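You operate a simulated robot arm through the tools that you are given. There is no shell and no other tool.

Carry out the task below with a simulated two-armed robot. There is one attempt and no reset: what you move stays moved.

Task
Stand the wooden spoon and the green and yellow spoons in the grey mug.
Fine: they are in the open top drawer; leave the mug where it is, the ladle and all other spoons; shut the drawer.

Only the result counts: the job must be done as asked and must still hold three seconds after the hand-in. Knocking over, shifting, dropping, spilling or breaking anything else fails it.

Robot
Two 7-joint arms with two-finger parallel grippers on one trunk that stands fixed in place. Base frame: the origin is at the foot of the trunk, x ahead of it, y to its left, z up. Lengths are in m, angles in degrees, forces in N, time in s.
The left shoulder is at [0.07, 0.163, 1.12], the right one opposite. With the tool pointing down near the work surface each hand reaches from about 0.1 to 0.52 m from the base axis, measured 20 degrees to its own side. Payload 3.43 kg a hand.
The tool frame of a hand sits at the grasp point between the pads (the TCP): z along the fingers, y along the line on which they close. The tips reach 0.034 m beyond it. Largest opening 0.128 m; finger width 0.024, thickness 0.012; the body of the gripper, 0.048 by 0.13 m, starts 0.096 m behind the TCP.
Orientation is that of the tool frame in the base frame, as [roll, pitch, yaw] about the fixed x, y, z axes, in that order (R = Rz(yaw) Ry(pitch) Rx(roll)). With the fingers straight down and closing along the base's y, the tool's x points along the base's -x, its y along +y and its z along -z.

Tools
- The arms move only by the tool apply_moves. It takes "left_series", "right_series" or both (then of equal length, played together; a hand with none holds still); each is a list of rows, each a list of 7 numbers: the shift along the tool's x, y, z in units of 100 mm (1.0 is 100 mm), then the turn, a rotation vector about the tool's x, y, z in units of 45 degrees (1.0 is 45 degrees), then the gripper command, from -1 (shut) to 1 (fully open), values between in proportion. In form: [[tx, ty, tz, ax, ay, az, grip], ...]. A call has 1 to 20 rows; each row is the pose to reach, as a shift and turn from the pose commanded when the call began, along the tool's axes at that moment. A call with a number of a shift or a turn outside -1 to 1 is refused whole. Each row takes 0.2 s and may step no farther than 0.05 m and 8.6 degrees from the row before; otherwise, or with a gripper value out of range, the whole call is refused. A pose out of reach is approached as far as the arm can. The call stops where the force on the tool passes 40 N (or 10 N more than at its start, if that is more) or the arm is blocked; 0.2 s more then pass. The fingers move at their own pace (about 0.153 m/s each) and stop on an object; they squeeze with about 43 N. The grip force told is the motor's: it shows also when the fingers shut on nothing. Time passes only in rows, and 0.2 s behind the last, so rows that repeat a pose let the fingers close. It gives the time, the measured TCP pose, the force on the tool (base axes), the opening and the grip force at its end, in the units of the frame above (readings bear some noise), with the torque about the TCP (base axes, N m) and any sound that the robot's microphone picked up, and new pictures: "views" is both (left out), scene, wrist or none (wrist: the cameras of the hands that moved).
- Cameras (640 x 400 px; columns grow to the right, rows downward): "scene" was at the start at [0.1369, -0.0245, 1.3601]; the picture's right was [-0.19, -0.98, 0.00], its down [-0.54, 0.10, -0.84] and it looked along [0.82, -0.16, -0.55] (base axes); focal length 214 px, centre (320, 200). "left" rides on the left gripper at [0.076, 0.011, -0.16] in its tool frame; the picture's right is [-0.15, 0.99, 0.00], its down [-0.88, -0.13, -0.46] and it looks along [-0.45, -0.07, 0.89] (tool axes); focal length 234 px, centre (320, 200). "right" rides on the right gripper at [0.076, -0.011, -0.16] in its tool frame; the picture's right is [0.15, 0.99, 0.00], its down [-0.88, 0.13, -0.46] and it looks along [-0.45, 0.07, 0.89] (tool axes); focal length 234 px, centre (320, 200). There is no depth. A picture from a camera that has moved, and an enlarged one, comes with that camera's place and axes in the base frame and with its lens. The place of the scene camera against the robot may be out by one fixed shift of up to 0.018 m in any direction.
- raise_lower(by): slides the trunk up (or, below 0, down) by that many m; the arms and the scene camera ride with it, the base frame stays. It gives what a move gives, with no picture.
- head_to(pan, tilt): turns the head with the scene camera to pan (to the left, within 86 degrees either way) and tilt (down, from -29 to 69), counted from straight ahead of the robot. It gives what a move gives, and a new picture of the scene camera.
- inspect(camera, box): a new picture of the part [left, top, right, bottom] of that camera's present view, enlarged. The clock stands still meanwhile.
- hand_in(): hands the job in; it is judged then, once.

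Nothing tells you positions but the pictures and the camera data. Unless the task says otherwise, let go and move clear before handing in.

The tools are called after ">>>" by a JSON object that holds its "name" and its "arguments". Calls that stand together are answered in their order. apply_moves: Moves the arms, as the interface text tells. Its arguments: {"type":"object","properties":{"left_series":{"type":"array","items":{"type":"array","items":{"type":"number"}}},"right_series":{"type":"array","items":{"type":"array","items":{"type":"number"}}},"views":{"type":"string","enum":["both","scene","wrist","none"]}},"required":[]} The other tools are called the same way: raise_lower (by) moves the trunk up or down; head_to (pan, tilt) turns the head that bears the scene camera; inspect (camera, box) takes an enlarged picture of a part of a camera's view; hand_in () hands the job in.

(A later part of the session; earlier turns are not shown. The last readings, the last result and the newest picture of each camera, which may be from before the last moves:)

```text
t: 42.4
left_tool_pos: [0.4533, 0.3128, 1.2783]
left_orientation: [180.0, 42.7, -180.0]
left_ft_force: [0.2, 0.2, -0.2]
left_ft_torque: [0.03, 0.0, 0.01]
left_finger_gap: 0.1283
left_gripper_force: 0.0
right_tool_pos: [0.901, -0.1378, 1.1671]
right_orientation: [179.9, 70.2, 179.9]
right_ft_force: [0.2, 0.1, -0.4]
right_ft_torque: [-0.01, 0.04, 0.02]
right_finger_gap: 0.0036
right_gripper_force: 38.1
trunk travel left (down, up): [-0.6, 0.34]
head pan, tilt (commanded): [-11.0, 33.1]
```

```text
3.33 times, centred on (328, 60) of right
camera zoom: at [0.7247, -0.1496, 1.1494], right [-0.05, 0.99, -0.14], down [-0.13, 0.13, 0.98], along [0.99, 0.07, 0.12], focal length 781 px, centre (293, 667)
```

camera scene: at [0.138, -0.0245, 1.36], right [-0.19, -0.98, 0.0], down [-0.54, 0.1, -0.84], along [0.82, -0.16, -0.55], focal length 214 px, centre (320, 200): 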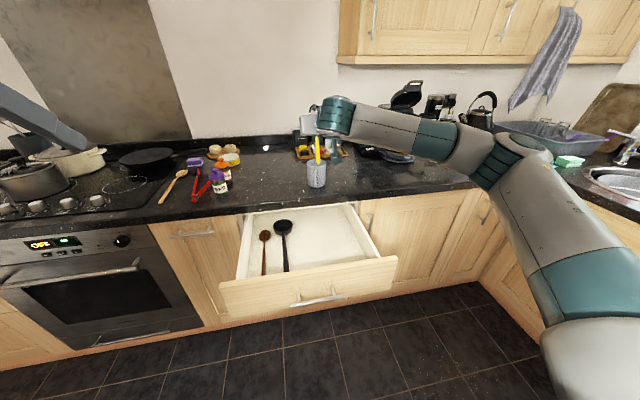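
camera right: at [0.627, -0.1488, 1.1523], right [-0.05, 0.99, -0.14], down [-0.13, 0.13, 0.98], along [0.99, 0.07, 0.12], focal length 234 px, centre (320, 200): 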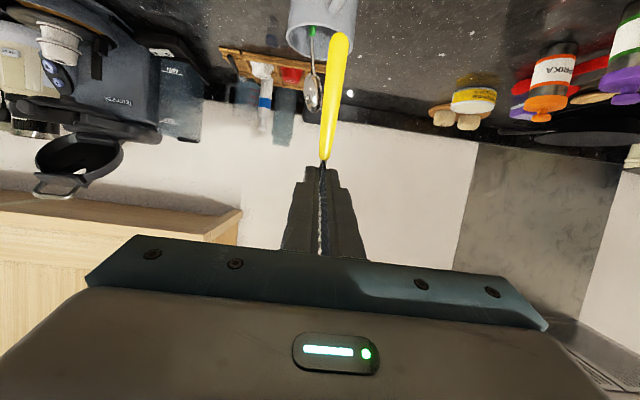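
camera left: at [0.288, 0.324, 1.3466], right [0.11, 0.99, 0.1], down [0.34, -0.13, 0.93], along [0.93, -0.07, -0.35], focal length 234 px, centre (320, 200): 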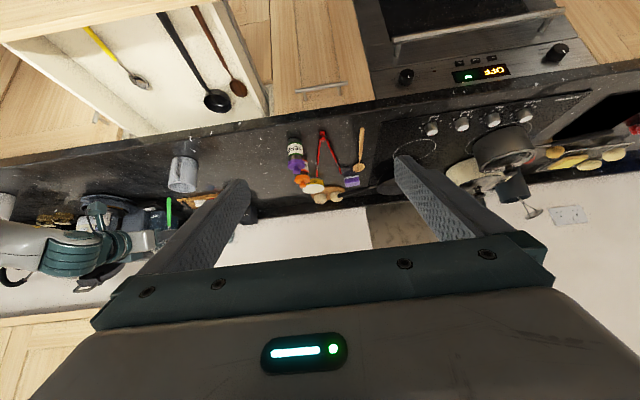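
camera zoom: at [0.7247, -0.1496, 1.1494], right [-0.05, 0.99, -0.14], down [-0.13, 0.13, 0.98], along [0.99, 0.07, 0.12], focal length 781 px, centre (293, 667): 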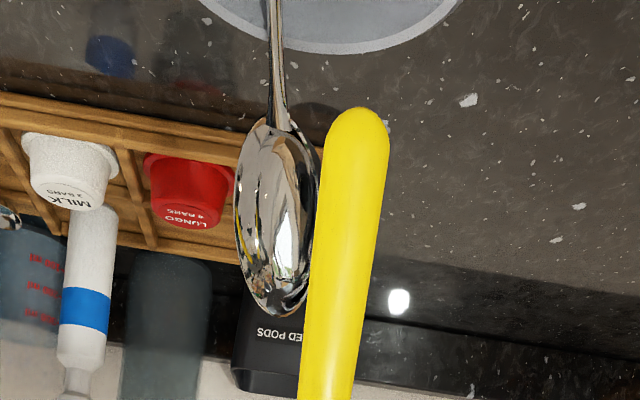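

The yellow tip is at (0.894, -0.140, 1.056) and the green shaft is about 29 mm to its right. I'll centre it and lower it into the mug.

>>> {"name": "apply_moves", "arguments": {"right_series": [[-0.041, 0.015, 0.113, 0, 0, 0, -1], [0.14, 0.015, 0.18, 0, 0, 0, -1], [0.335, 0.015, 0.25, 0, 0, 0, -1], [0.335, 0.015, 0.25, 0, 0, 0, -1]], "views": "none"}}

>>> {"name": "inspect", "arguments": {"camera": "left", "box": [145, 125, 225, 225]}}

>>> {"name": "inspect", "arguments": {"camera": "right", "box": [256, 0, 400, 120]}}

```text
t: 43.4
left_tool_pos: [0.4533, 0.3136, 1.2798]
left_orientation: [-179.9, 42.7, -180.0]
left_ft_force: [0.6, -0.4, 0.3]
left_ft_torque: [-0.03, -0.02, 0.01]
left_finger_gap: 0.1279
left_gripper_force: 0.1
right_tool_pos: [0.9127, -0.1368, 1.1282]
right_orientation: [179.8, 70.2, 179.9]
right_ft_force: [-0.5, 0.1, 0.0]
right_ft_torque: [0.0, -0.01, -0.03]
right_finger_gap: 0.0034
right_gripper_force: 38.1
trunk travel left (down, up): [-0.6, 0.34]
head pan, tilt (commanded): [-11.0, 33.1]
```

```text
4.00 times, centred on (185, 175) of left
camera zoom: at [0.2881, 0.3247, 1.3464], right [0.11, 0.99, 0.1], down [0.34, -0.13, 0.93], along [0.93, -0.07, -0.35], focal length 937 px, centre (860, 300)
```

zoom: 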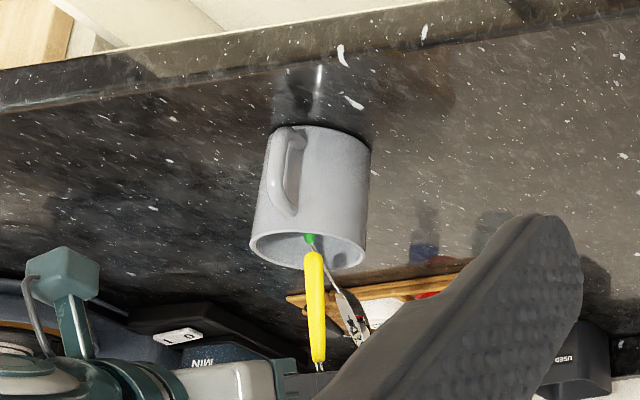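

```text
3.33 times, centred on (328, 60) of right
camera zoom: at [0.7367, -0.147, 1.1093], right [-0.05, 0.99, -0.14], down [-0.13, 0.13, 0.98], along [0.99, 0.07, 0.12], focal length 781 px, centre (293, 667)
```

zoom: 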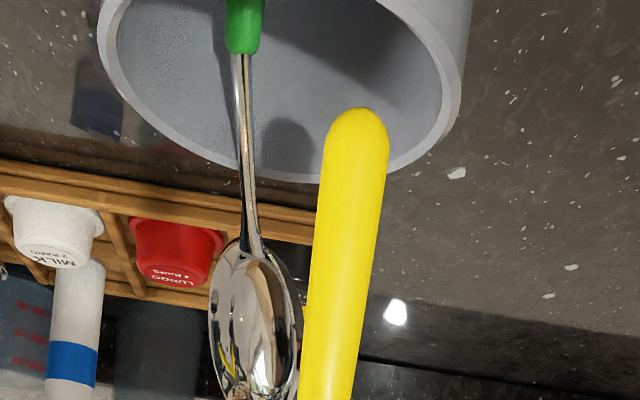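

The yellow tip is over the opening and clear of the green spoon. Lowering it in now.

>>> {"name": "apply_moves", "arguments": {"right_series": [[0.188, 0, 0.068, 0, 0, 0, -1], [0.376, 0, 0.137, 0, 0, 0, -1], [0.564, 0, 0.205, 0, 0, 0, -1], [0.733, 0, 0.267, 0, 0, 0, -1], [0.79, 0, 0.288, 0, 0, 0, -1], [0.79, 0, 0.288, 0, 0, 0, -1]], "views": "none"}}

>>> {"name": "inspect", "arguments": {"camera": "left", "box": [145, 125, 225, 225]}}

>>> {"name": "inspect", "arguments": {"camera": "right", "box": [240, 0, 420, 200]}}

```text
t: 44.8
left_tool_pos: [0.452, 0.313, 1.2794]
left_orientation: [-179.9, 42.7, 180.0]
left_ft_force: [0.7, 0.0, 0.3]
left_ft_torque: [-0.01, 0.03, -0.03]
left_finger_gap: 0.1279
left_gripper_force: 0.0
right_tool_pos: [0.9141, -0.1375, 1.0403]
right_orientation: [179.9, 70.1, 179.8]
right_ft_force: [-0.5, 0.2, -0.3]
right_ft_torque: [0.0, 0.05, 0.03]
right_finger_gap: 0.0035
right_gripper_force: 37.6
trunk travel left (down, up): [-0.6, 0.34]
head pan, tilt (commanded): [-11.0, 33.1]
```

```text
4.00 times, centred on (185, 175) of left
camera zoom: at [0.2884, 0.3245, 1.3463], right [0.11, 0.99, 0.1], down [0.34, -0.13, 0.93], along [0.93, -0.07, -0.35], focal length 937 px, centre (860, 300)
```

zoom: 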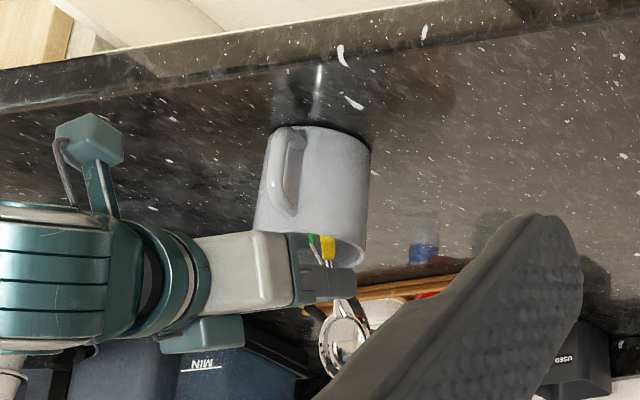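

```text
2.00 times, centred on (330, 100) of right
camera zoom: at [0.7372, -0.1483, 1.0235], right [-0.05, 0.99, -0.14], down [-0.13, 0.13, 0.98], along [0.99, 0.07, 0.12], focal length 468 px, centre (300, 400)
```

zoom: 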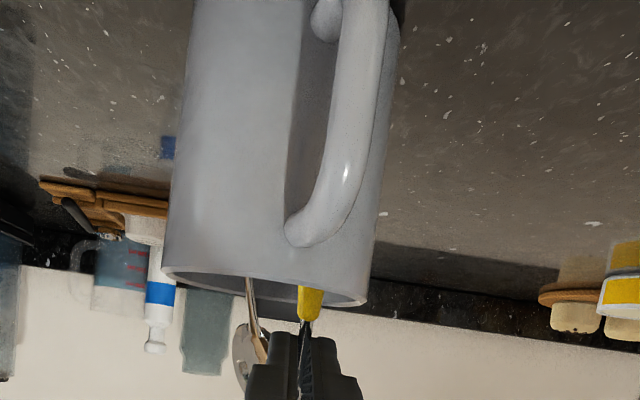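

The yellow handle is in the mug with no contact force. I'll release it gently.

>>> {"name": "apply_moves", "arguments": {"right_series": [[0, 0, 0, 0, 0, 0, -0.9], [0, 0, 0, 0, 0, 0, -0.75], [0, 0, 0, 0, 0, 0, -0.6], [0, 0, 0, 0, 0, 0, -0.5], [0, 0, 0, 0, 0, 0, -0.5], [0, 0, 0, 0, 0, 0, -0.5]], "views": "none"}}

>>> {"name": "inspect", "arguments": {"camera": "left", "box": [145, 125, 225, 225]}}

>>> {"name": "inspect", "arguments": {"camera": "right", "box": [240, 0, 420, 220]}}

>>> {"name": "inspect", "arguments": {"camera": "scene", "box": [280, 110, 360, 200]}}

```text
t: 46.2
left_tool_pos: [0.4516, 0.313, 1.2779]
left_orientation: [180.0, 42.7, -180.0]
left_ft_force: [-0.3, 0.9, -0.5]
left_ft_torque: [-0.03, -0.01, 0.02]
left_finger_gap: 0.1283
left_gripper_force: 0.0
right_tool_pos: [0.9139, -0.1375, 1.0416]
right_orientation: [180.0, 70.1, 179.9]
right_ft_force: [-0.4, 0.4, 1.0]
right_ft_torque: [-0.01, -0.01, -0.01]
right_finger_gap: 0.0317
right_gripper_force: 0.1
trunk travel left (down, up): [-0.6, 0.34]
head pan, tilt (commanded): [-11.0, 33.1]
```

```text
4.00 times, centred on (185, 175) of left
camera zoom: at [0.2883, 0.3245, 1.3463], right [0.11, 0.99, 0.1], down [0.34, -0.13, 0.93], along [0.93, -0.07, -0.35], focal length 937 px, centre (860, 300)
```

zoom: 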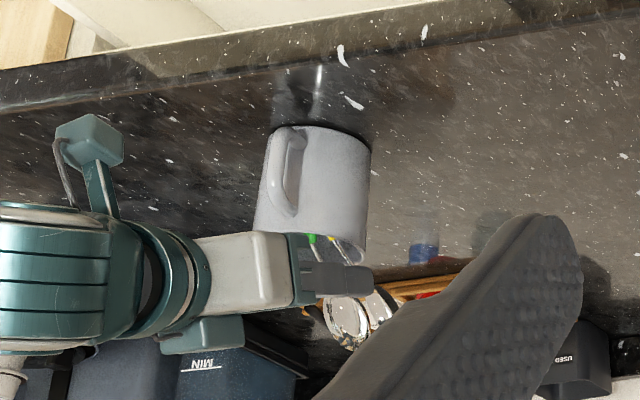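

```text
1.82 times, centred on (330, 110) of right
camera zoom: at [0.7371, -0.1483, 1.0238], right [-0.05, 0.99, -0.14], down [-0.13, 0.13, 0.98], along [0.99, 0.07, 0.12], focal length 426 px, centre (302, 364)
```

zoom: 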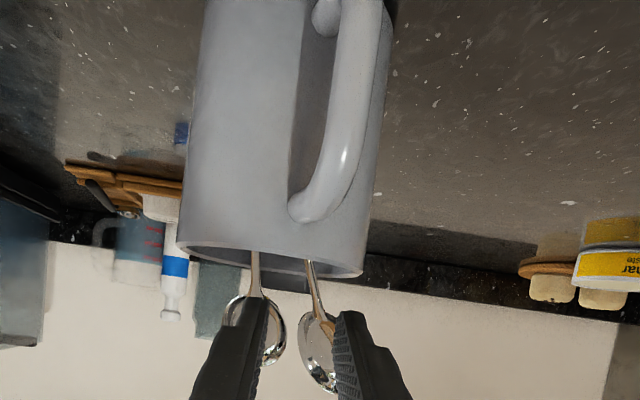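

```text
4.44 times, centred on (320, 155) of scene
camera zoom: at [0.137, -0.0244, 1.3601], right [-0.19, -0.98, 0.0], down [-0.54, 0.1, -0.84], along [0.82, -0.16, -0.55], focal length 953 px, centre (320, 400)
```

zoom: 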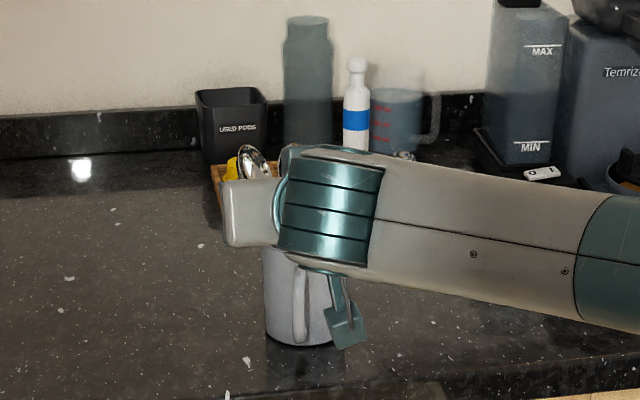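

Both spoons lean on the far rim. I'll back straight out along the fingers and check them.

>>> {"name": "apply_moves", "arguments": {"right_series": [[0, 0, -0.15, 0, 0, 0, -0.5], [0, 0, -0.4, 0, 0, 0, -0.5], [0, 0, -0.7, 0, 0, 0, -0.5], [0, 0, -1.0, 0, 0, 0, -0.5]], "views": "none"}}

>>> {"name": "inspect", "arguments": {"camera": "left", "box": [145, 125, 225, 225]}}

>>> {"name": "inspect", "arguments": {"camera": "right", "box": [240, 0, 420, 200]}}

>>> {"name": "inspect", "arguments": {"camera": "scene", "box": [270, 110, 370, 200]}}

```text
t: 47.2
left_tool_pos: [0.4512, 0.3128, 1.2797]
left_orientation: [180.0, 42.7, 180.0]
left_ft_force: [-0.6, 0.7, -0.4]
left_ft_torque: [0.03, 0.02, 0.0]
left_finger_gap: 0.1279
left_gripper_force: 0.1
right_tool_pos: [0.8179, -0.1361, 1.0757]
right_orientation: [179.9, 70.2, 179.9]
right_ft_force: [-0.7, 0.2, 0.1]
right_ft_torque: [0.0, 0.01, 0.02]
right_finger_gap: 0.0319
right_gripper_force: 0.1
trunk travel left (down, up): [-0.6, 0.34]
head pan, tilt (commanded): [-11.0, 33.1]
```

```text
4.00 times, centred on (185, 175) of left
camera zoom: at [0.2874, 0.3244, 1.3466], right [0.11, 0.99, 0.1], down [0.34, -0.13, 0.93], along [0.94, -0.07, -0.35], focal length 937 px, centre (860, 300)
```

zoom: 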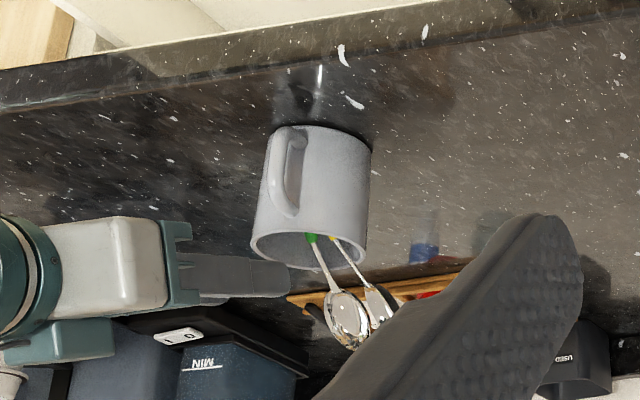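

```text
2.00 times, centred on (330, 100) of right
camera zoom: at [0.6419, -0.1476, 1.0589], right [-0.05, 0.99, -0.14], down [-0.13, 0.13, 0.98], along [0.99, 0.07, 0.12], focal length 468 px, centre (300, 400)
```

zoom: 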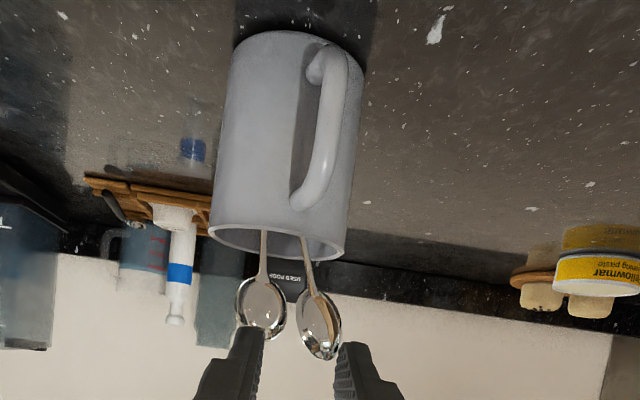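

```text
4.44 times, centred on (320, 155) of scene
camera zoom: at [0.1361, -0.0245, 1.3602], right [-0.19, -0.98, 0.0], down [-0.54, 0.1, -0.84], along [0.82, -0.16, -0.55], focal length 953 px, centre (320, 400)
```

zoom: 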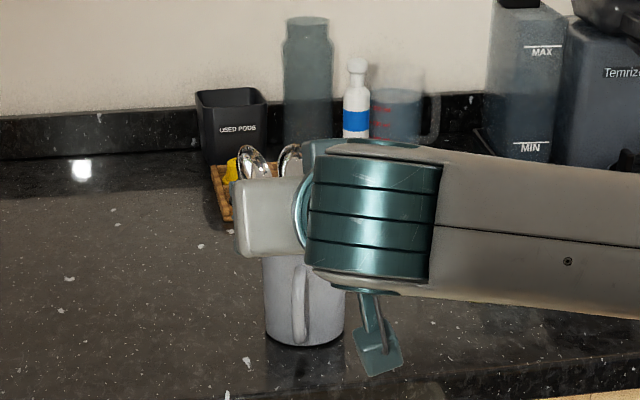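

Both steel spoons stand steadily in the mug. Now for the wooden spoon at y≈0.077, I'll bring the right hand across above it.

>>> {"name": "apply_moves", "arguments": {"right_series": [[0.005, 0.1, -0.19, 0, 0.18, 0, -0.44], [0.01, 0.3, -0.38, 0, 0.36, 0, -0.44], [0.015, 0.53, -0.57, 0, 0.54, 0, -0.44], [0.02, 0.77, -0.76, 0, 0.72, 0, -0.44], [0.026, 1.0, -0.949, 0, 0.9, 0, -0.44]], "views": "none"}}

>>> {"name": "apply_moves", "arguments": {"right_series": [[0.04, 0.25, -0.02, 0, 0.164, 0, -0.44], [0.08, 0.5, -0.04, 0, 0.328, 0, -0.44], [0.12, 0.75, -0.06, 0, 0.492, 0, -0.44], [0.156, 1.0, -0.089, 0, 0.658, 0, -0.44]], "views": "both"}}

>>> {"name": "inspect", "arguments": {"camera": "right", "box": [230, 30, 430, 220]}}

```text
t: 48.4
left_tool_pos: [0.452, 0.314, 1.2789]
left_orientation: [-179.9, 42.7, -180.0]
left_ft_force: [0.0, 0.3, -0.2]
left_ft_torque: [-0.02, -0.02, -0.04]
left_finger_gap: 0.128
left_gripper_force: 0.1
right_tool_pos: [0.729, -0.0351, 1.1051]
right_orientation: [-179.9, 29.5, -180.0]
right_ft_force: [0.7, 1.0, 0.0]
right_ft_torque: [0.0, 0.02, 0.01]
right_finger_gap: 0.0357
right_gripper_force: 0.0
trunk travel left (down, up): [-0.6, 0.34]
head pan, tilt (commanded): [-11.0, 33.1]
```

```text
t: 49.4
left_tool_pos: [0.4521, 0.3168, 1.2786]
left_orientation: [-179.7, 42.7, -179.8]
left_ft_force: [0.1, 0.9, -0.7]
left_ft_torque: [-0.05, -0.02, -0.05]
left_finger_gap: 0.128
left_gripper_force: 0.1
right_tool_pos: [0.7097, 0.0677, 1.1034]
right_orientation: [-179.9, 0.0, -180.0]
right_ft_force: [-0.4, 0.2, 0.7]
right_ft_torque: [-0.03, 0.01, -0.01]
right_finger_gap: 0.0361
right_gripper_force: 0.0
trunk travel left (down, up): [-0.6, 0.34]
head pan, tilt (commanded): [-11.0, 33.1]
camera scene: at [0.137, -0.0211, 1.3601], right [-0.19, -0.98, 0.0], down [-0.54, 0.1, -0.84], along [0.82, -0.16, -0.55], focal length 214 px, centre (320, 200)
camera right: at [0.6333, 0.0563, 1.2638], right [-0.15, 0.99, 0.0], down [0.88, 0.13, 0.45], along [0.45, 0.06, -0.89], focal length 234 px, centre (320, 200)
```

scene: 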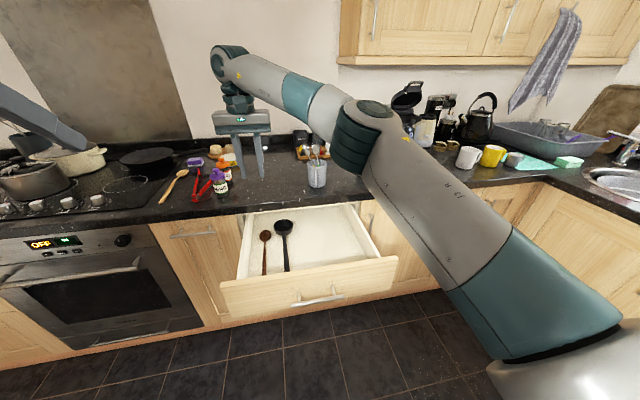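
right: 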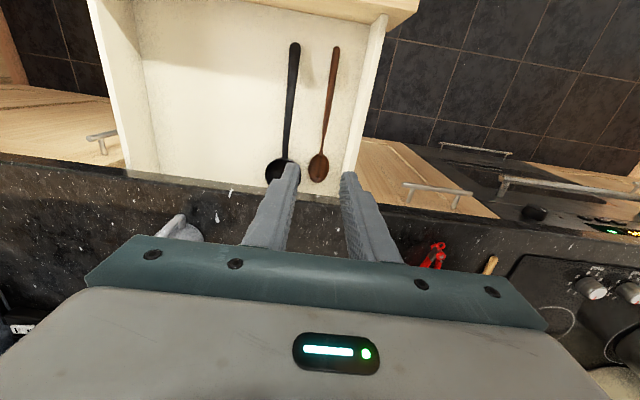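

```text
2.11 times, centred on (330, 125) of right
camera zoom: at [0.6333, 0.0563, 1.2638], right [-0.15, 0.99, 0.0], down [0.88, 0.13, 0.45], along [0.45, 0.06, -0.89], focal length 493 px, centre (299, 358)
```

zoom: 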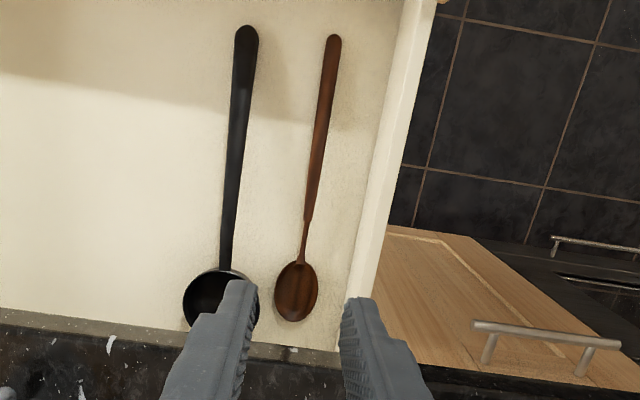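

The wooden spoon's handle runs at y≈0.079 with its step at x≈0.73. I'll align with x 0.711 and descend in stages.

>>> {"name": "apply_moves", "arguments": {"right_series": [[0, 0.06, 0.4, 0, 0, 0, -0.44], [0, 0.11, 0.8, 0, 0, 0, -0.44], [0, 0.11, 1.0, 0, 0, 0, -0.44]], "views": "none"}}

>>> {"name": "apply_moves", "arguments": {"right_series": [[0, 0, 0.4, 0, 0, 0, -0.44], [0, 0, 0.8, 0, 0, 0, -0.44], [0, 0, 1.0, 0, 0, 0, -0.44]], "views": "none"}}

>>> {"name": "apply_moves", "arguments": {"right_series": [[0, 0, 0.3, 0, 0, 0, -0.44], [0, 0, 0.55, 0, 0, 0, -0.44], [0, 0, 0.55, 0, 0, 0, -0.44]], "views": "both"}}

>>> {"name": "inspect", "arguments": {"camera": "right", "box": [240, 60, 420, 260]}}

```text
t: 50.2
left_tool_pos: [0.453, 0.3124, 1.2799]
left_orientation: [179.9, 42.7, 180.0]
left_ft_force: [0.5, -0.1, -0.3]
left_ft_torque: [0.0, 0.02, 0.02]
left_finger_gap: 0.128
left_gripper_force: 0.1
right_tool_pos: [0.7127, 0.0735, 1.0056]
right_orientation: [179.9, 0.1, 179.9]
right_ft_force: [0.1, -0.2, 0.7]
right_ft_torque: [0.01, 0.0, -0.01]
right_finger_gap: 0.0358
right_gripper_force: 0.1
trunk travel left (down, up): [-0.6, 0.34]
head pan, tilt (commanded): [-11.0, 33.1]
```

```text
t: 51.0
left_tool_pos: [0.4529, 0.3141, 1.2795]
left_orientation: [-179.9, 42.7, -179.9]
left_ft_force: [-0.5, -0.1, 0.4]
left_ft_torque: [0.04, -0.02, 0.01]
left_finger_gap: 0.128
left_gripper_force: 0.0
right_tool_pos: [0.7134, 0.073, 0.9041]
right_orientation: [180.0, 0.1, 180.0]
right_ft_force: [0.7, -0.8, -0.1]
right_ft_torque: [0.03, 0.01, -0.04]
right_finger_gap: 0.0359
right_gripper_force: 0.2
trunk travel left (down, up): [-0.6, 0.34]
head pan, tilt (commanded): [-11.0, 33.1]
```

```text
t: 51.8
left_tool_pos: [0.4537, 0.3136, 1.2798]
left_orientation: [-179.9, 42.8, 180.0]
left_ft_force: [-0.7, -0.1, -0.2]
left_ft_torque: [-0.03, -0.01, 0.0]
left_finger_gap: 0.1282
left_gripper_force: 0.0
right_tool_pos: [0.7116, 0.0753, 0.85]
right_orientation: [-179.9, 0.0, -180.0]
right_ft_force: [-0.2, 0.2, -0.1]
right_ft_torque: [0.03, 0.0, 0.03]
right_finger_gap: 0.0356
right_gripper_force: 0.1
trunk travel left (down, up): [-0.6, 0.34]
head pan, tilt (commanded): [-11.0, 33.1]
camera scene: at [0.1367, -0.0244, 1.3602], right [-0.19, -0.98, 0.0], down [-0.54, 0.1, -0.84], along [0.82, -0.16, -0.55], focal length 214 px, centre (320, 200)
camera right: at [0.6343, 0.0647, 1.0085], right [-0.15, 0.99, 0.0], down [0.88, 0.13, 0.46], along [0.45, 0.07, -0.89], focal length 234 px, centre (320, 200)
```

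scene: 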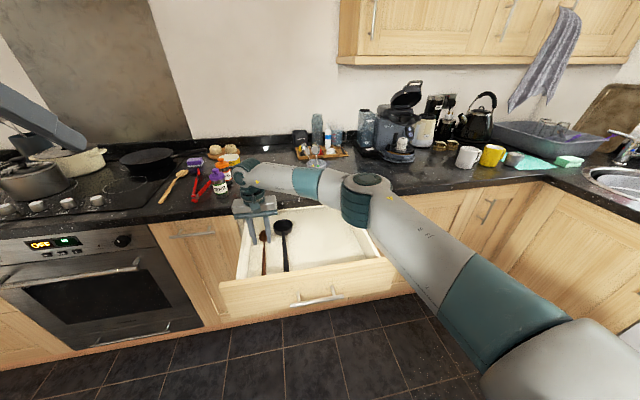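
right: 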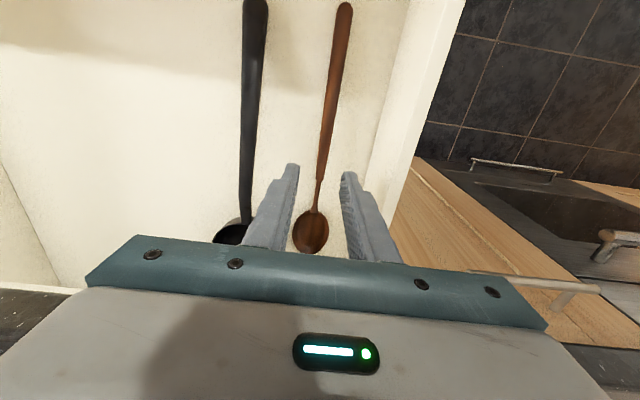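

```text
2.00 times, centred on (330, 160) of right
camera zoom: at [0.6343, 0.0647, 1.0085], right [-0.15, 0.99, 0.0], down [0.88, 0.13, 0.46], along [0.45, 0.07, -0.89], focal length 468 px, centre (300, 280)
```

zoom: 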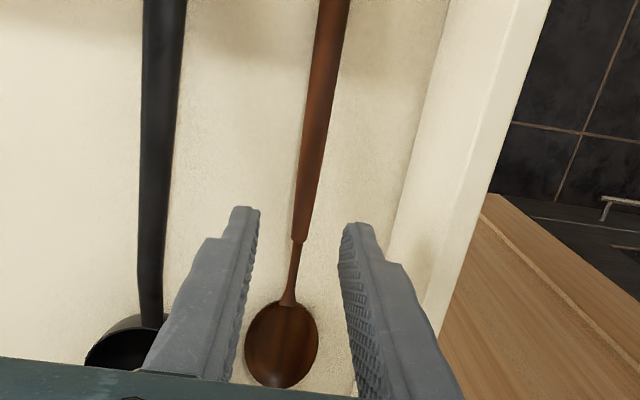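

The handle is at y≈0.0797, so I'll shift 4.5 mm left, go down the last 62 mm, and close.

>>> {"name": "apply_moves", "arguments": {"right_series": [[0, 0.045, 0.15, 0, 0, 0, -0.44], [0, 0.045, 0.35, 0, 0, 0, -0.44], [0, 0.045, 0.55, 0, 0, 0, -0.44], [0, 0.045, 0.615, 0, 0, 0, -0.44], [0, 0.045, 0.615, 0, 0, 0, -0.44]], "views": "wrist"}}

>>> {"name": "apply_moves", "arguments": {"right_series": [[0, 0, 0, 0, 0, 0, -0.7], [0, 0, 0, 0, 0, 0, -1], [0, 0, 0, 0, 0, 0, -1], [0, 0, 0, 0, 0, 0, -1]], "views": "wrist"}}

```text
t: 53.0
left_tool_pos: [0.4531, 0.3136, 1.2798]
left_orientation: [-179.9, 42.7, 179.9]
left_ft_force: [-0.4, 0.2, -0.9]
left_ft_torque: [0.02, -0.03, -0.02]
left_finger_gap: 0.128
left_gripper_force: 0.1
right_tool_pos: [0.7126, 0.08, 0.7877]
right_orientation: [-179.9, -0.1, 180.0]
right_ft_force: [0.6, 0.3, -0.1]
right_ft_torque: [0.03, 0.02, -0.03]
right_finger_gap: 0.0359
right_gripper_force: 0.0
trunk travel left (down, up): [-0.6, 0.34]
head pan, tilt (commanded): [-11.0, 33.1]
camera right: at [0.636, 0.069, 0.9471], right [-0.15, 0.99, 0.0], down [0.88, 0.13, 0.46], along [0.45, 0.07, -0.89], focal length 234 px, centre (320, 200)
```

right: 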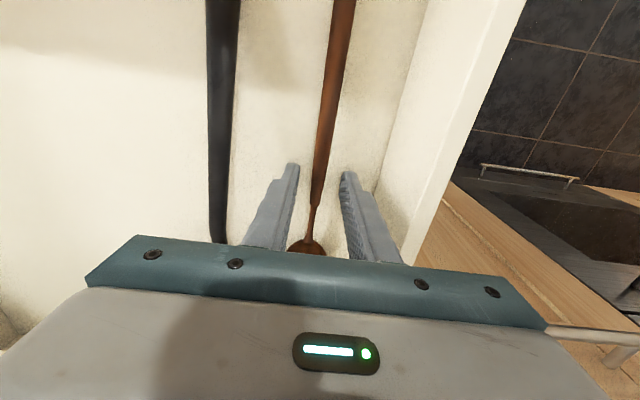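

```text
t: 54.0
left_tool_pos: [0.454, 0.3137, 1.2798]
left_orientation: [-179.9, 42.6, -179.9]
left_ft_force: [0.8, 0.1, -1.1]
left_ft_torque: [0.0, 0.01, 0.01]
left_finger_gap: 0.1282
left_gripper_force: 0.0
right_tool_pos: [0.712, 0.0795, 0.7888]
right_orientation: [180.0, -0.1, -179.9]
right_ft_force: [0.3, -0.1, 0.2]
right_ft_torque: [-0.02, -0.01, 0.01]
right_finger_gap: 0.0091
right_gripper_force: 43.1
trunk travel left (down, up): [-0.6, 0.34]
head pan, tilt (commanded): [-11.0, 33.1]
camera right: at [0.6359, 0.069, 0.9473], right [-0.15, 0.99, 0.0], down [0.88, 0.13, 0.46], along [0.45, 0.07, -0.89], focal length 234 px, centre (320, 200)
```

right: 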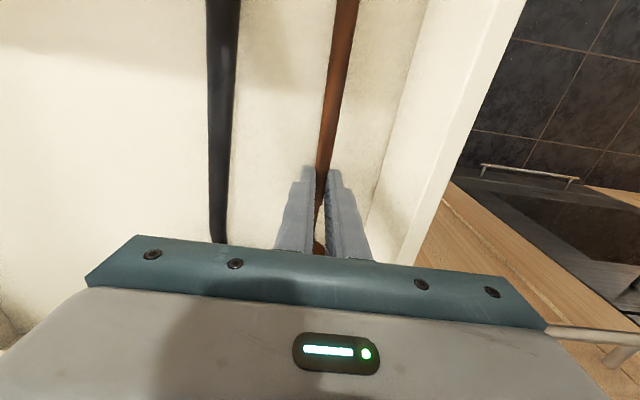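

The wooden handle is gripped at 9 mm. Its bowl tip lies under the counter edge, so I'll lift a little, tilt the bowl down, then draw it back before raising.

>>> {"name": "apply_moves", "arguments": {"right_series": [[0, 0, -0.1, 0, 0, 0, -1], [0, 0, -0.2, 0, 0, 0, -1], [0, 0, -0.3, 0, 0, 0, -1]], "views": "wrist"}}

>>> {"name": "inspect", "arguments": {"camera": "scene", "box": [220, 180, 340, 300]}}

>>> {"name": "inspect", "arguments": {"camera": "left", "box": [140, 0, 300, 130]}}

```text
t: 54.8
left_tool_pos: [0.4533, 0.3133, 1.2795]
left_orientation: [-179.9, 42.7, 180.0]
left_ft_force: [0.6, -0.3, -0.8]
left_ft_torque: [-0.01, -0.02, -0.01]
left_finger_gap: 0.1282
left_gripper_force: 0.2
right_tool_pos: [0.7117, 0.0799, 0.8181]
right_orientation: [-180.0, -0.2, 180.0]
right_ft_force: [-0.6, -0.7, 0.0]
right_ft_torque: [0.05, -0.03, -0.02]
right_finger_gap: 0.0091
right_gripper_force: 42.9
trunk travel left (down, up): [-0.6, 0.34]
head pan, tilt (commanded): [-11.0, 33.1]
camera right: at [0.6355, 0.0687, 0.9771], right [-0.15, 0.99, 0.0], down [0.88, 0.13, 0.45], along [0.45, 0.07, -0.89], focal length 234 px, centre (320, 200)
```

right: 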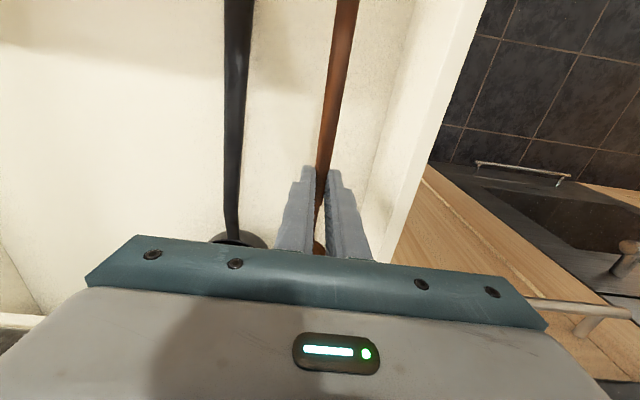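

```text
3.33 times, centred on (280, 240) of scene
camera zoom: at [0.1369, -0.0243, 1.3601], right [-0.19, -0.98, 0.0], down [-0.54, 0.1, -0.84], along [0.82, -0.16, -0.55], focal length 715 px, centre (453, 67)
```

zoom: 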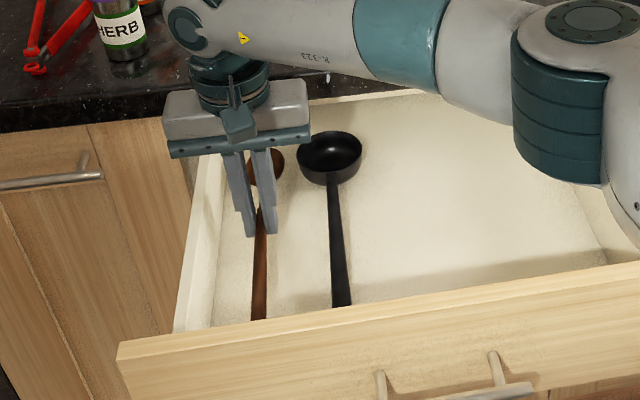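

```text
3.08 times, centred on (220, 65) of left
camera zoom: at [0.2882, 0.3246, 1.3464], right [0.11, 0.99, 0.1], down [0.34, -0.13, 0.93], along [0.93, -0.07, -0.35], focal length 720 px, centre (628, 615)
```

zoom: 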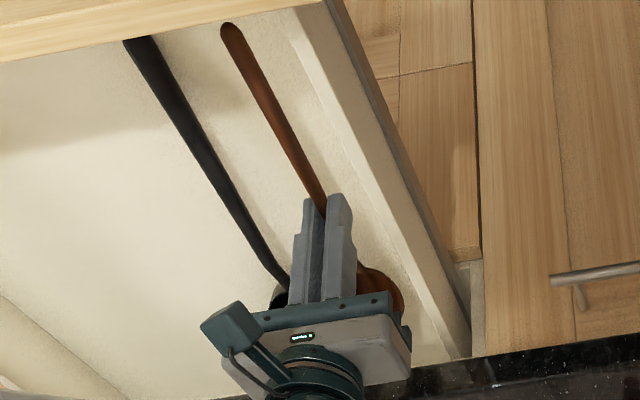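

The wooden spoon has lifted with the hand. Now I'll raise further while tilting its handle end up over the drawer front.

>>> {"name": "apply_moves", "arguments": {"right_series": [[0, 0, -0.12, 0, 0.167, 0, -1], [0, 0, -0.24, 0, 0.333, 0, -1], [0, 0, -0.36, 0, 0.5, 0, -1], [0, 0, -0.48, 0, 0.667, 0, -1], [0, 0, -0.48, 0, 0.667, 0, -1]], "views": "both"}}

>>> {"name": "inspect", "arguments": {"camera": "left", "box": [140, 0, 300, 130]}}

>>> {"name": "inspect", "arguments": {"camera": "scene", "box": [200, 130, 360, 300]}}

```text
t: 56.0
left_tool_pos: [0.452, 0.3134, 1.2794]
left_orientation: [-180.0, 42.7, -180.0]
left_ft_force: [-0.2, 0.5, 0.5]
left_ft_torque: [0.01, 0.01, -0.01]
left_finger_gap: 0.1283
left_gripper_force: 0.0
right_tool_pos: [0.6574, 0.0577, 0.8703]
right_orientation: [179.9, -30.1, -179.9]
right_ft_force: [0.1, -0.6, -0.7]
right_ft_torque: [0.0, 0.02, 0.03]
right_finger_gap: 0.0088
right_gripper_force: 42.8
right hand out of reach, approached as far as the arm can: row 2, 3, 4, 5
trunk travel left (down, up): [-0.6, 0.34]
head pan, tilt (commanded): [-11.0, 33.1]
camera scene: at [0.1373, -0.0254, 1.3601], right [-0.19, -0.98, 0.0], down [-0.54, 0.1, -0.84], along [0.82, -0.16, -0.55], focal length 214 px, centre (320, 200)
camera right: at [0.6722, 0.0463, 1.0462], right [-0.13, 0.99, 0.08], down [0.99, 0.13, -0.05], along [-0.06, 0.07, -1.0], focal length 234 px, centre (320, 200)
```

scene: 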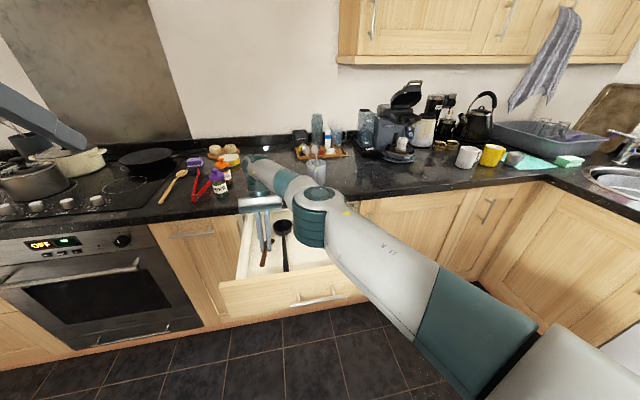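
right: 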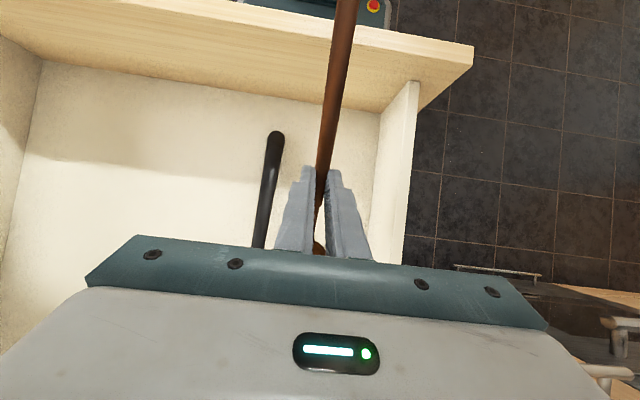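

```text
3.08 times, centred on (220, 65) of left
camera zoom: at [0.2886, 0.3235, 1.3466], right [0.11, 0.99, 0.1], down [0.34, -0.13, 0.93], along [0.93, -0.07, -0.35], focal length 720 px, centre (628, 615)
```

zoom: 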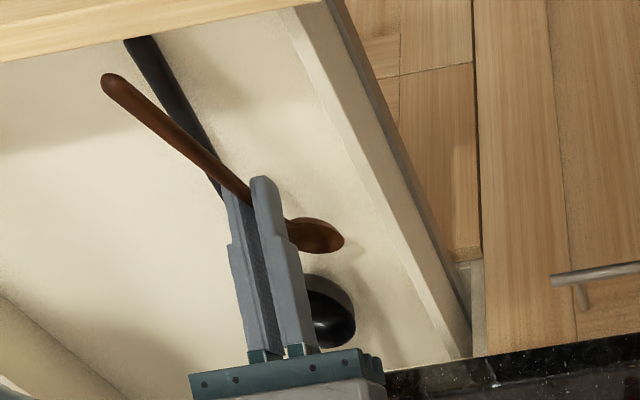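

```text
2.35 times, centred on (280, 215) of scene
camera zoom: at [0.1373, -0.0254, 1.3601], right [-0.19, -0.98, 0.0], down [-0.54, 0.1, -0.84], along [0.82, -0.16, -0.55], focal length 505 px, centre (414, 165)
```

zoom: 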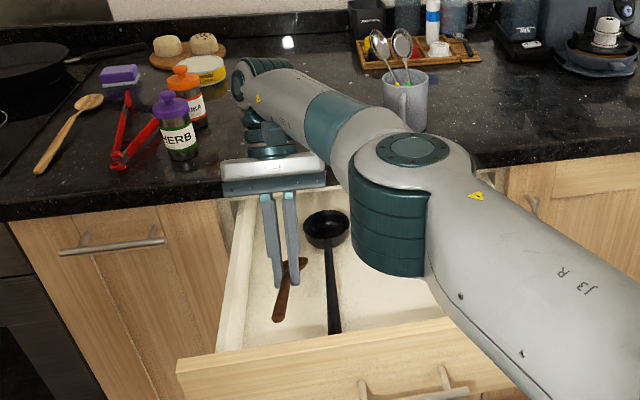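

The arm hit its reach limit and drew itself back about 5 cm, which leaves the bowl clear of the counter edge; the ladle looks unmoved. I'll rise gently and see how the pose follows.

>>> {"name": "apply_moves", "arguments": {"right_series": [[0.16, 0, -0.08, 0, 0, 0, -1], [0.323, 0, -0.16, 0, 0, 0, -1]], "views": "none"}}

```text
t: 56.6
left_tool_pos: [0.4517, 0.3128, 1.2803]
left_orientation: [-179.9, 42.7, -180.0]
left_ft_force: [-0.9, 0.5, 0.0]
left_ft_torque: [0.0, -0.01, 0.0]
left_finger_gap: 0.1277
left_gripper_force: 0.0
right_tool_pos: [0.6403, 0.0587, 0.9004]
right_orientation: [-180.0, -30.0, -180.0]
right_ft_force: [-0.2, 0.2, -0.1]
right_ft_torque: [-0.02, 0.01, -0.02]
right_finger_gap: 0.0089
right_gripper_force: 43.3
trunk travel left (down, up): [-0.6, 0.34]
head pan, tilt (commanded): [-11.0, 33.1]
```

Moves are relative to the actual pose, which is good. I'll lift clear of the drawer now.

>>> {"name": "apply_moves", "arguments": {"right_series": [[0.17, 0, -0.29, 0, 0, 0, -1], [0.34, 0, -0.58, 0, 0, 0, -1], [0.5, 0, -0.865, 0, 0, 0, -1]], "views": "none"}}

>>> {"name": "apply_moves", "arguments": {"right_series": [[0.17, -0.02, -0.29, 0, -0.17, 0, -1], [0.34, -0.05, -0.58, 0, -0.34, 0, -1], [0.5, -0.1, -0.865, 0, -0.51, 0, -1], [0.5, -0.2, -0.865, 0, -0.667, 0, -1]], "views": "both"}}

```text
t: 57.4
left_tool_pos: [0.4507, 0.3137, 1.2798]
left_orientation: [-179.9, 42.7, -179.9]
left_ft_force: [-0.5, -0.4, -0.7]
left_ft_torque: [-0.01, -0.03, -0.02]
left_finger_gap: 0.1279
left_gripper_force: 0.1
right_tool_pos: [0.6376, 0.0601, 0.9994]
right_orientation: [179.9, -30.1, -180.0]
right_ft_force: [0.4, -0.4, -0.4]
right_ft_torque: [0.02, -0.03, 0.02]
right_finger_gap: 0.0087
right_gripper_force: 42.8
trunk travel left (down, up): [-0.6, 0.34]
head pan, tilt (commanded): [-11.0, 33.1]
```

```text
t: 58.4
left_tool_pos: [0.4515, 0.3115, 1.2802]
left_orientation: [-180.0, 42.7, -179.9]
left_ft_force: [0.6, -0.9, 0.3]
left_ft_torque: [0.02, -0.03, 0.02]
left_finger_gap: 0.1279
left_gripper_force: 0.1
right_tool_pos: [0.6382, 0.0371, 1.0992]
right_orientation: [179.8, 0.1, -179.9]
right_ft_force: [0.3, 0.0, -0.7]
right_ft_torque: [0.03, 0.03, 0.05]
right_finger_gap: 0.0088
right_gripper_force: 42.7
trunk travel left (down, up): [-0.6, 0.34]
head pan, tilt (commanded): [-11.0, 33.1]
camera scene: at [0.1366, -0.0259, 1.3602], right [-0.19, -0.98, 0.0], down [-0.54, 0.1, -0.84], along [0.82, -0.16, -0.55], focal length 214 px, centre (320, 200)
camera right: at [0.5617, 0.0252, 1.2576], right [-0.15, 0.99, 0.0], down [0.88, 0.13, 0.46], along [0.45, 0.07, -0.89], focal length 234 px, centre (320, 200)
```

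scene: 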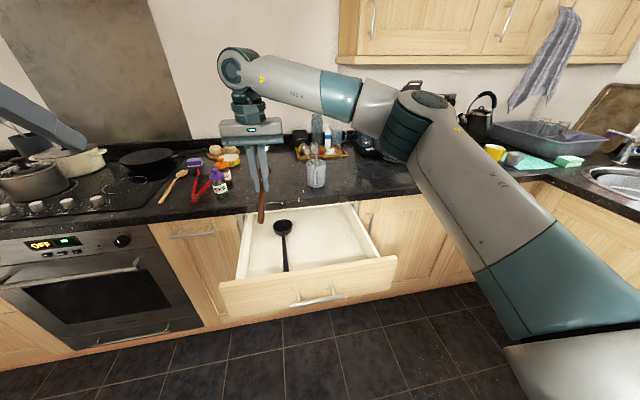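
right: 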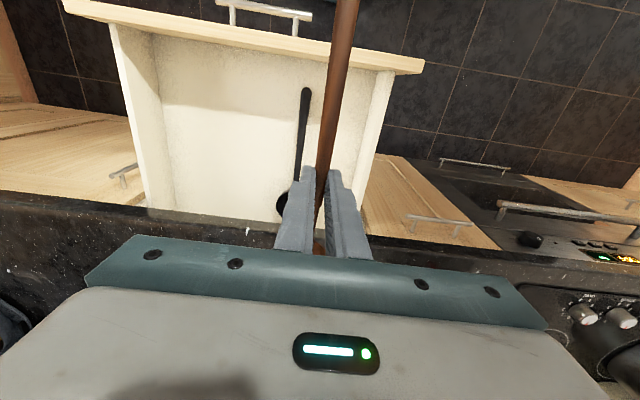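

The wooden spoon is clear of the drawer, and the ladle is untouched. I'll tilt it handle-down while moving towards the mug at a safe height.

>>> {"name": "apply_moves", "arguments": {"right_series": [[0, -0.1, -0.2, 0, -0.167, 0, -1], [0, -0.25, -0.4, 0, -0.333, 0, -1], [0, -0.42, -0.6, 0, -0.5, 0, -1], [0, -0.6, -0.75, 0, -0.667, 0, -1], [0, -0.8, -0.9, 0, -0.833, 0, -1], [0, -1.0, -1.0, 0, -1.0, 0, -1]], "views": "none"}}

>>> {"name": "apply_moves", "arguments": {"right_series": [[-0.17, -0.22, 0.17, 0, -0.14, 0, -1], [-0.35, -0.44, 0.35, 0, -0.28, 0, -1], [-0.53, -0.66, 0.53, 0, -0.42, 0, -1], [-0.707, -0.88, 0.707, 0, -0.556, 0, -1]], "views": "both"}}

```text
t: 59.8
left_tool_pos: [0.4519, 0.3118, 1.2803]
left_orientation: [180.0, 42.8, -180.0]
left_ft_force: [-0.2, 0.7, 0.6]
left_ft_torque: [0.04, 0.0, 0.01]
left_finger_gap: 0.128
left_gripper_force: 0.0
right_tool_pos: [0.6375, -0.0636, 1.2008]
right_orientation: [180.0, 45.1, 179.9]
right_ft_force: [0.4, -0.2, 0.3]
right_ft_torque: [0.02, 0.02, 0.04]
right_finger_gap: 0.0088
right_gripper_force: 42.9
trunk travel left (down, up): [-0.6, 0.34]
head pan, tilt (commanded): [-11.0, 33.1]
```

```text
t: 60.8
left_tool_pos: [0.453, 0.3116, 1.2797]
left_orientation: [179.8, 42.5, -179.9]
left_ft_force: [0.0, 0.1, 0.2]
left_ft_torque: [0.01, 0.01, 0.01]
left_finger_gap: 0.1282
left_gripper_force: 0.1
right_tool_pos: [0.7391, -0.1513, 1.1981]
right_orientation: [179.9, 70.2, 179.9]
right_ft_force: [0.0, 0.1, -0.6]
right_ft_torque: [-0.01, 0.0, 0.0]
right_finger_gap: 0.009
right_gripper_force: 42.7
trunk travel left (down, up): [-0.6, 0.34]
head pan, tilt (commanded): [-11.0, 33.1]
camera scene: at [0.1377, -0.0261, 1.3601], right [-0.19, -0.98, 0.0], down [-0.54, 0.11, -0.84], along [0.82, -0.16, -0.55], focal length 214 px, centre (320, 200)
camera right: at [0.5627, -0.1623, 1.1803], right [-0.05, 0.99, -0.14], down [-0.13, 0.13, 0.98], along [0.99, 0.07, 0.12], focal length 234 px, centre (320, 200)
```

scene: 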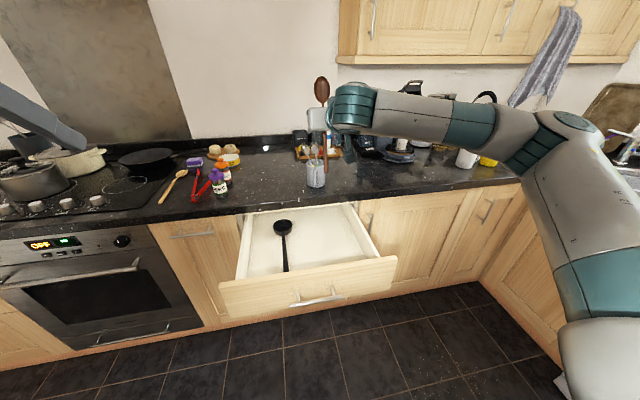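
right: 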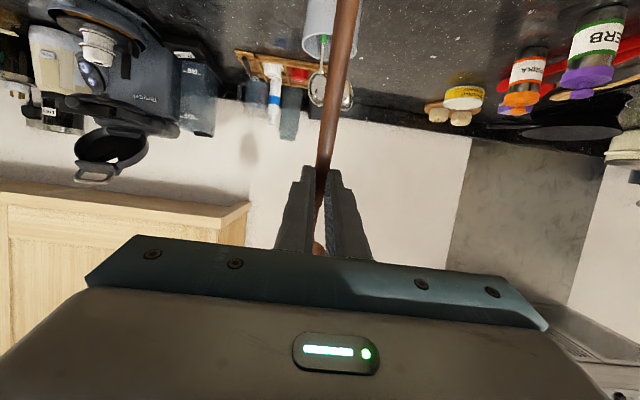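

The wooden spoon is upright with its handle end down. I'll look from the left wrist and scene cameras to place its tip relative to the mug and the other spoons.

>>> {"name": "inspect", "arguments": {"camera": "left", "box": [130, 100, 258, 228]}}

>>> {"name": "inspect", "arguments": {"camera": "scene", "box": [270, 65, 370, 200]}}

>>> {"name": "inspect", "arguments": {"camera": "right", "box": [280, 0, 380, 120]}}

```text
3.12 times, centred on (194, 164) of left
camera zoom: at [0.2891, 0.3228, 1.3466], right [0.11, 0.99, 0.1], down [0.34, -0.13, 0.93], along [0.93, -0.07, -0.35], focal length 732 px, centre (714, 312)
```

zoom: 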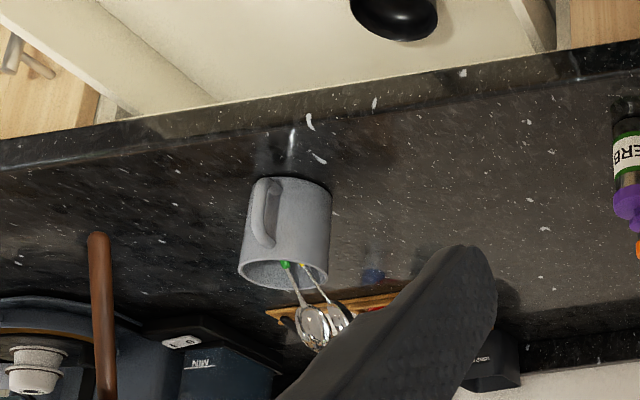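

```text
2.96 times, centred on (320, 132) of scene
camera zoom: at [0.1377, -0.0261, 1.3601], right [-0.19, -0.98, 0.0], down [-0.54, 0.11, -0.84], along [0.82, -0.16, -0.55], focal length 636 px, centre (320, 400)
```

zoom: 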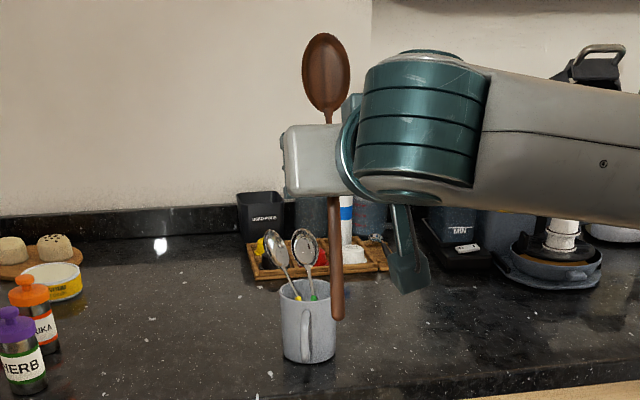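

```text
3.33 times, centred on (330, 60) of right
camera zoom: at [0.5627, -0.1623, 1.1803], right [-0.05, 0.99, -0.14], down [-0.13, 0.13, 0.98], along [0.99, 0.07, 0.12], focal length 781 px, centre (287, 667)
```

zoom: 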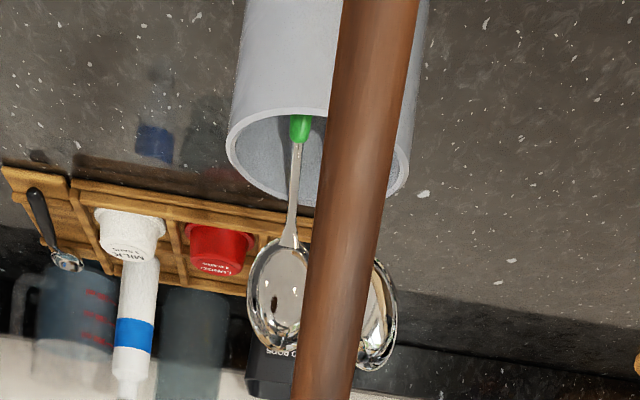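

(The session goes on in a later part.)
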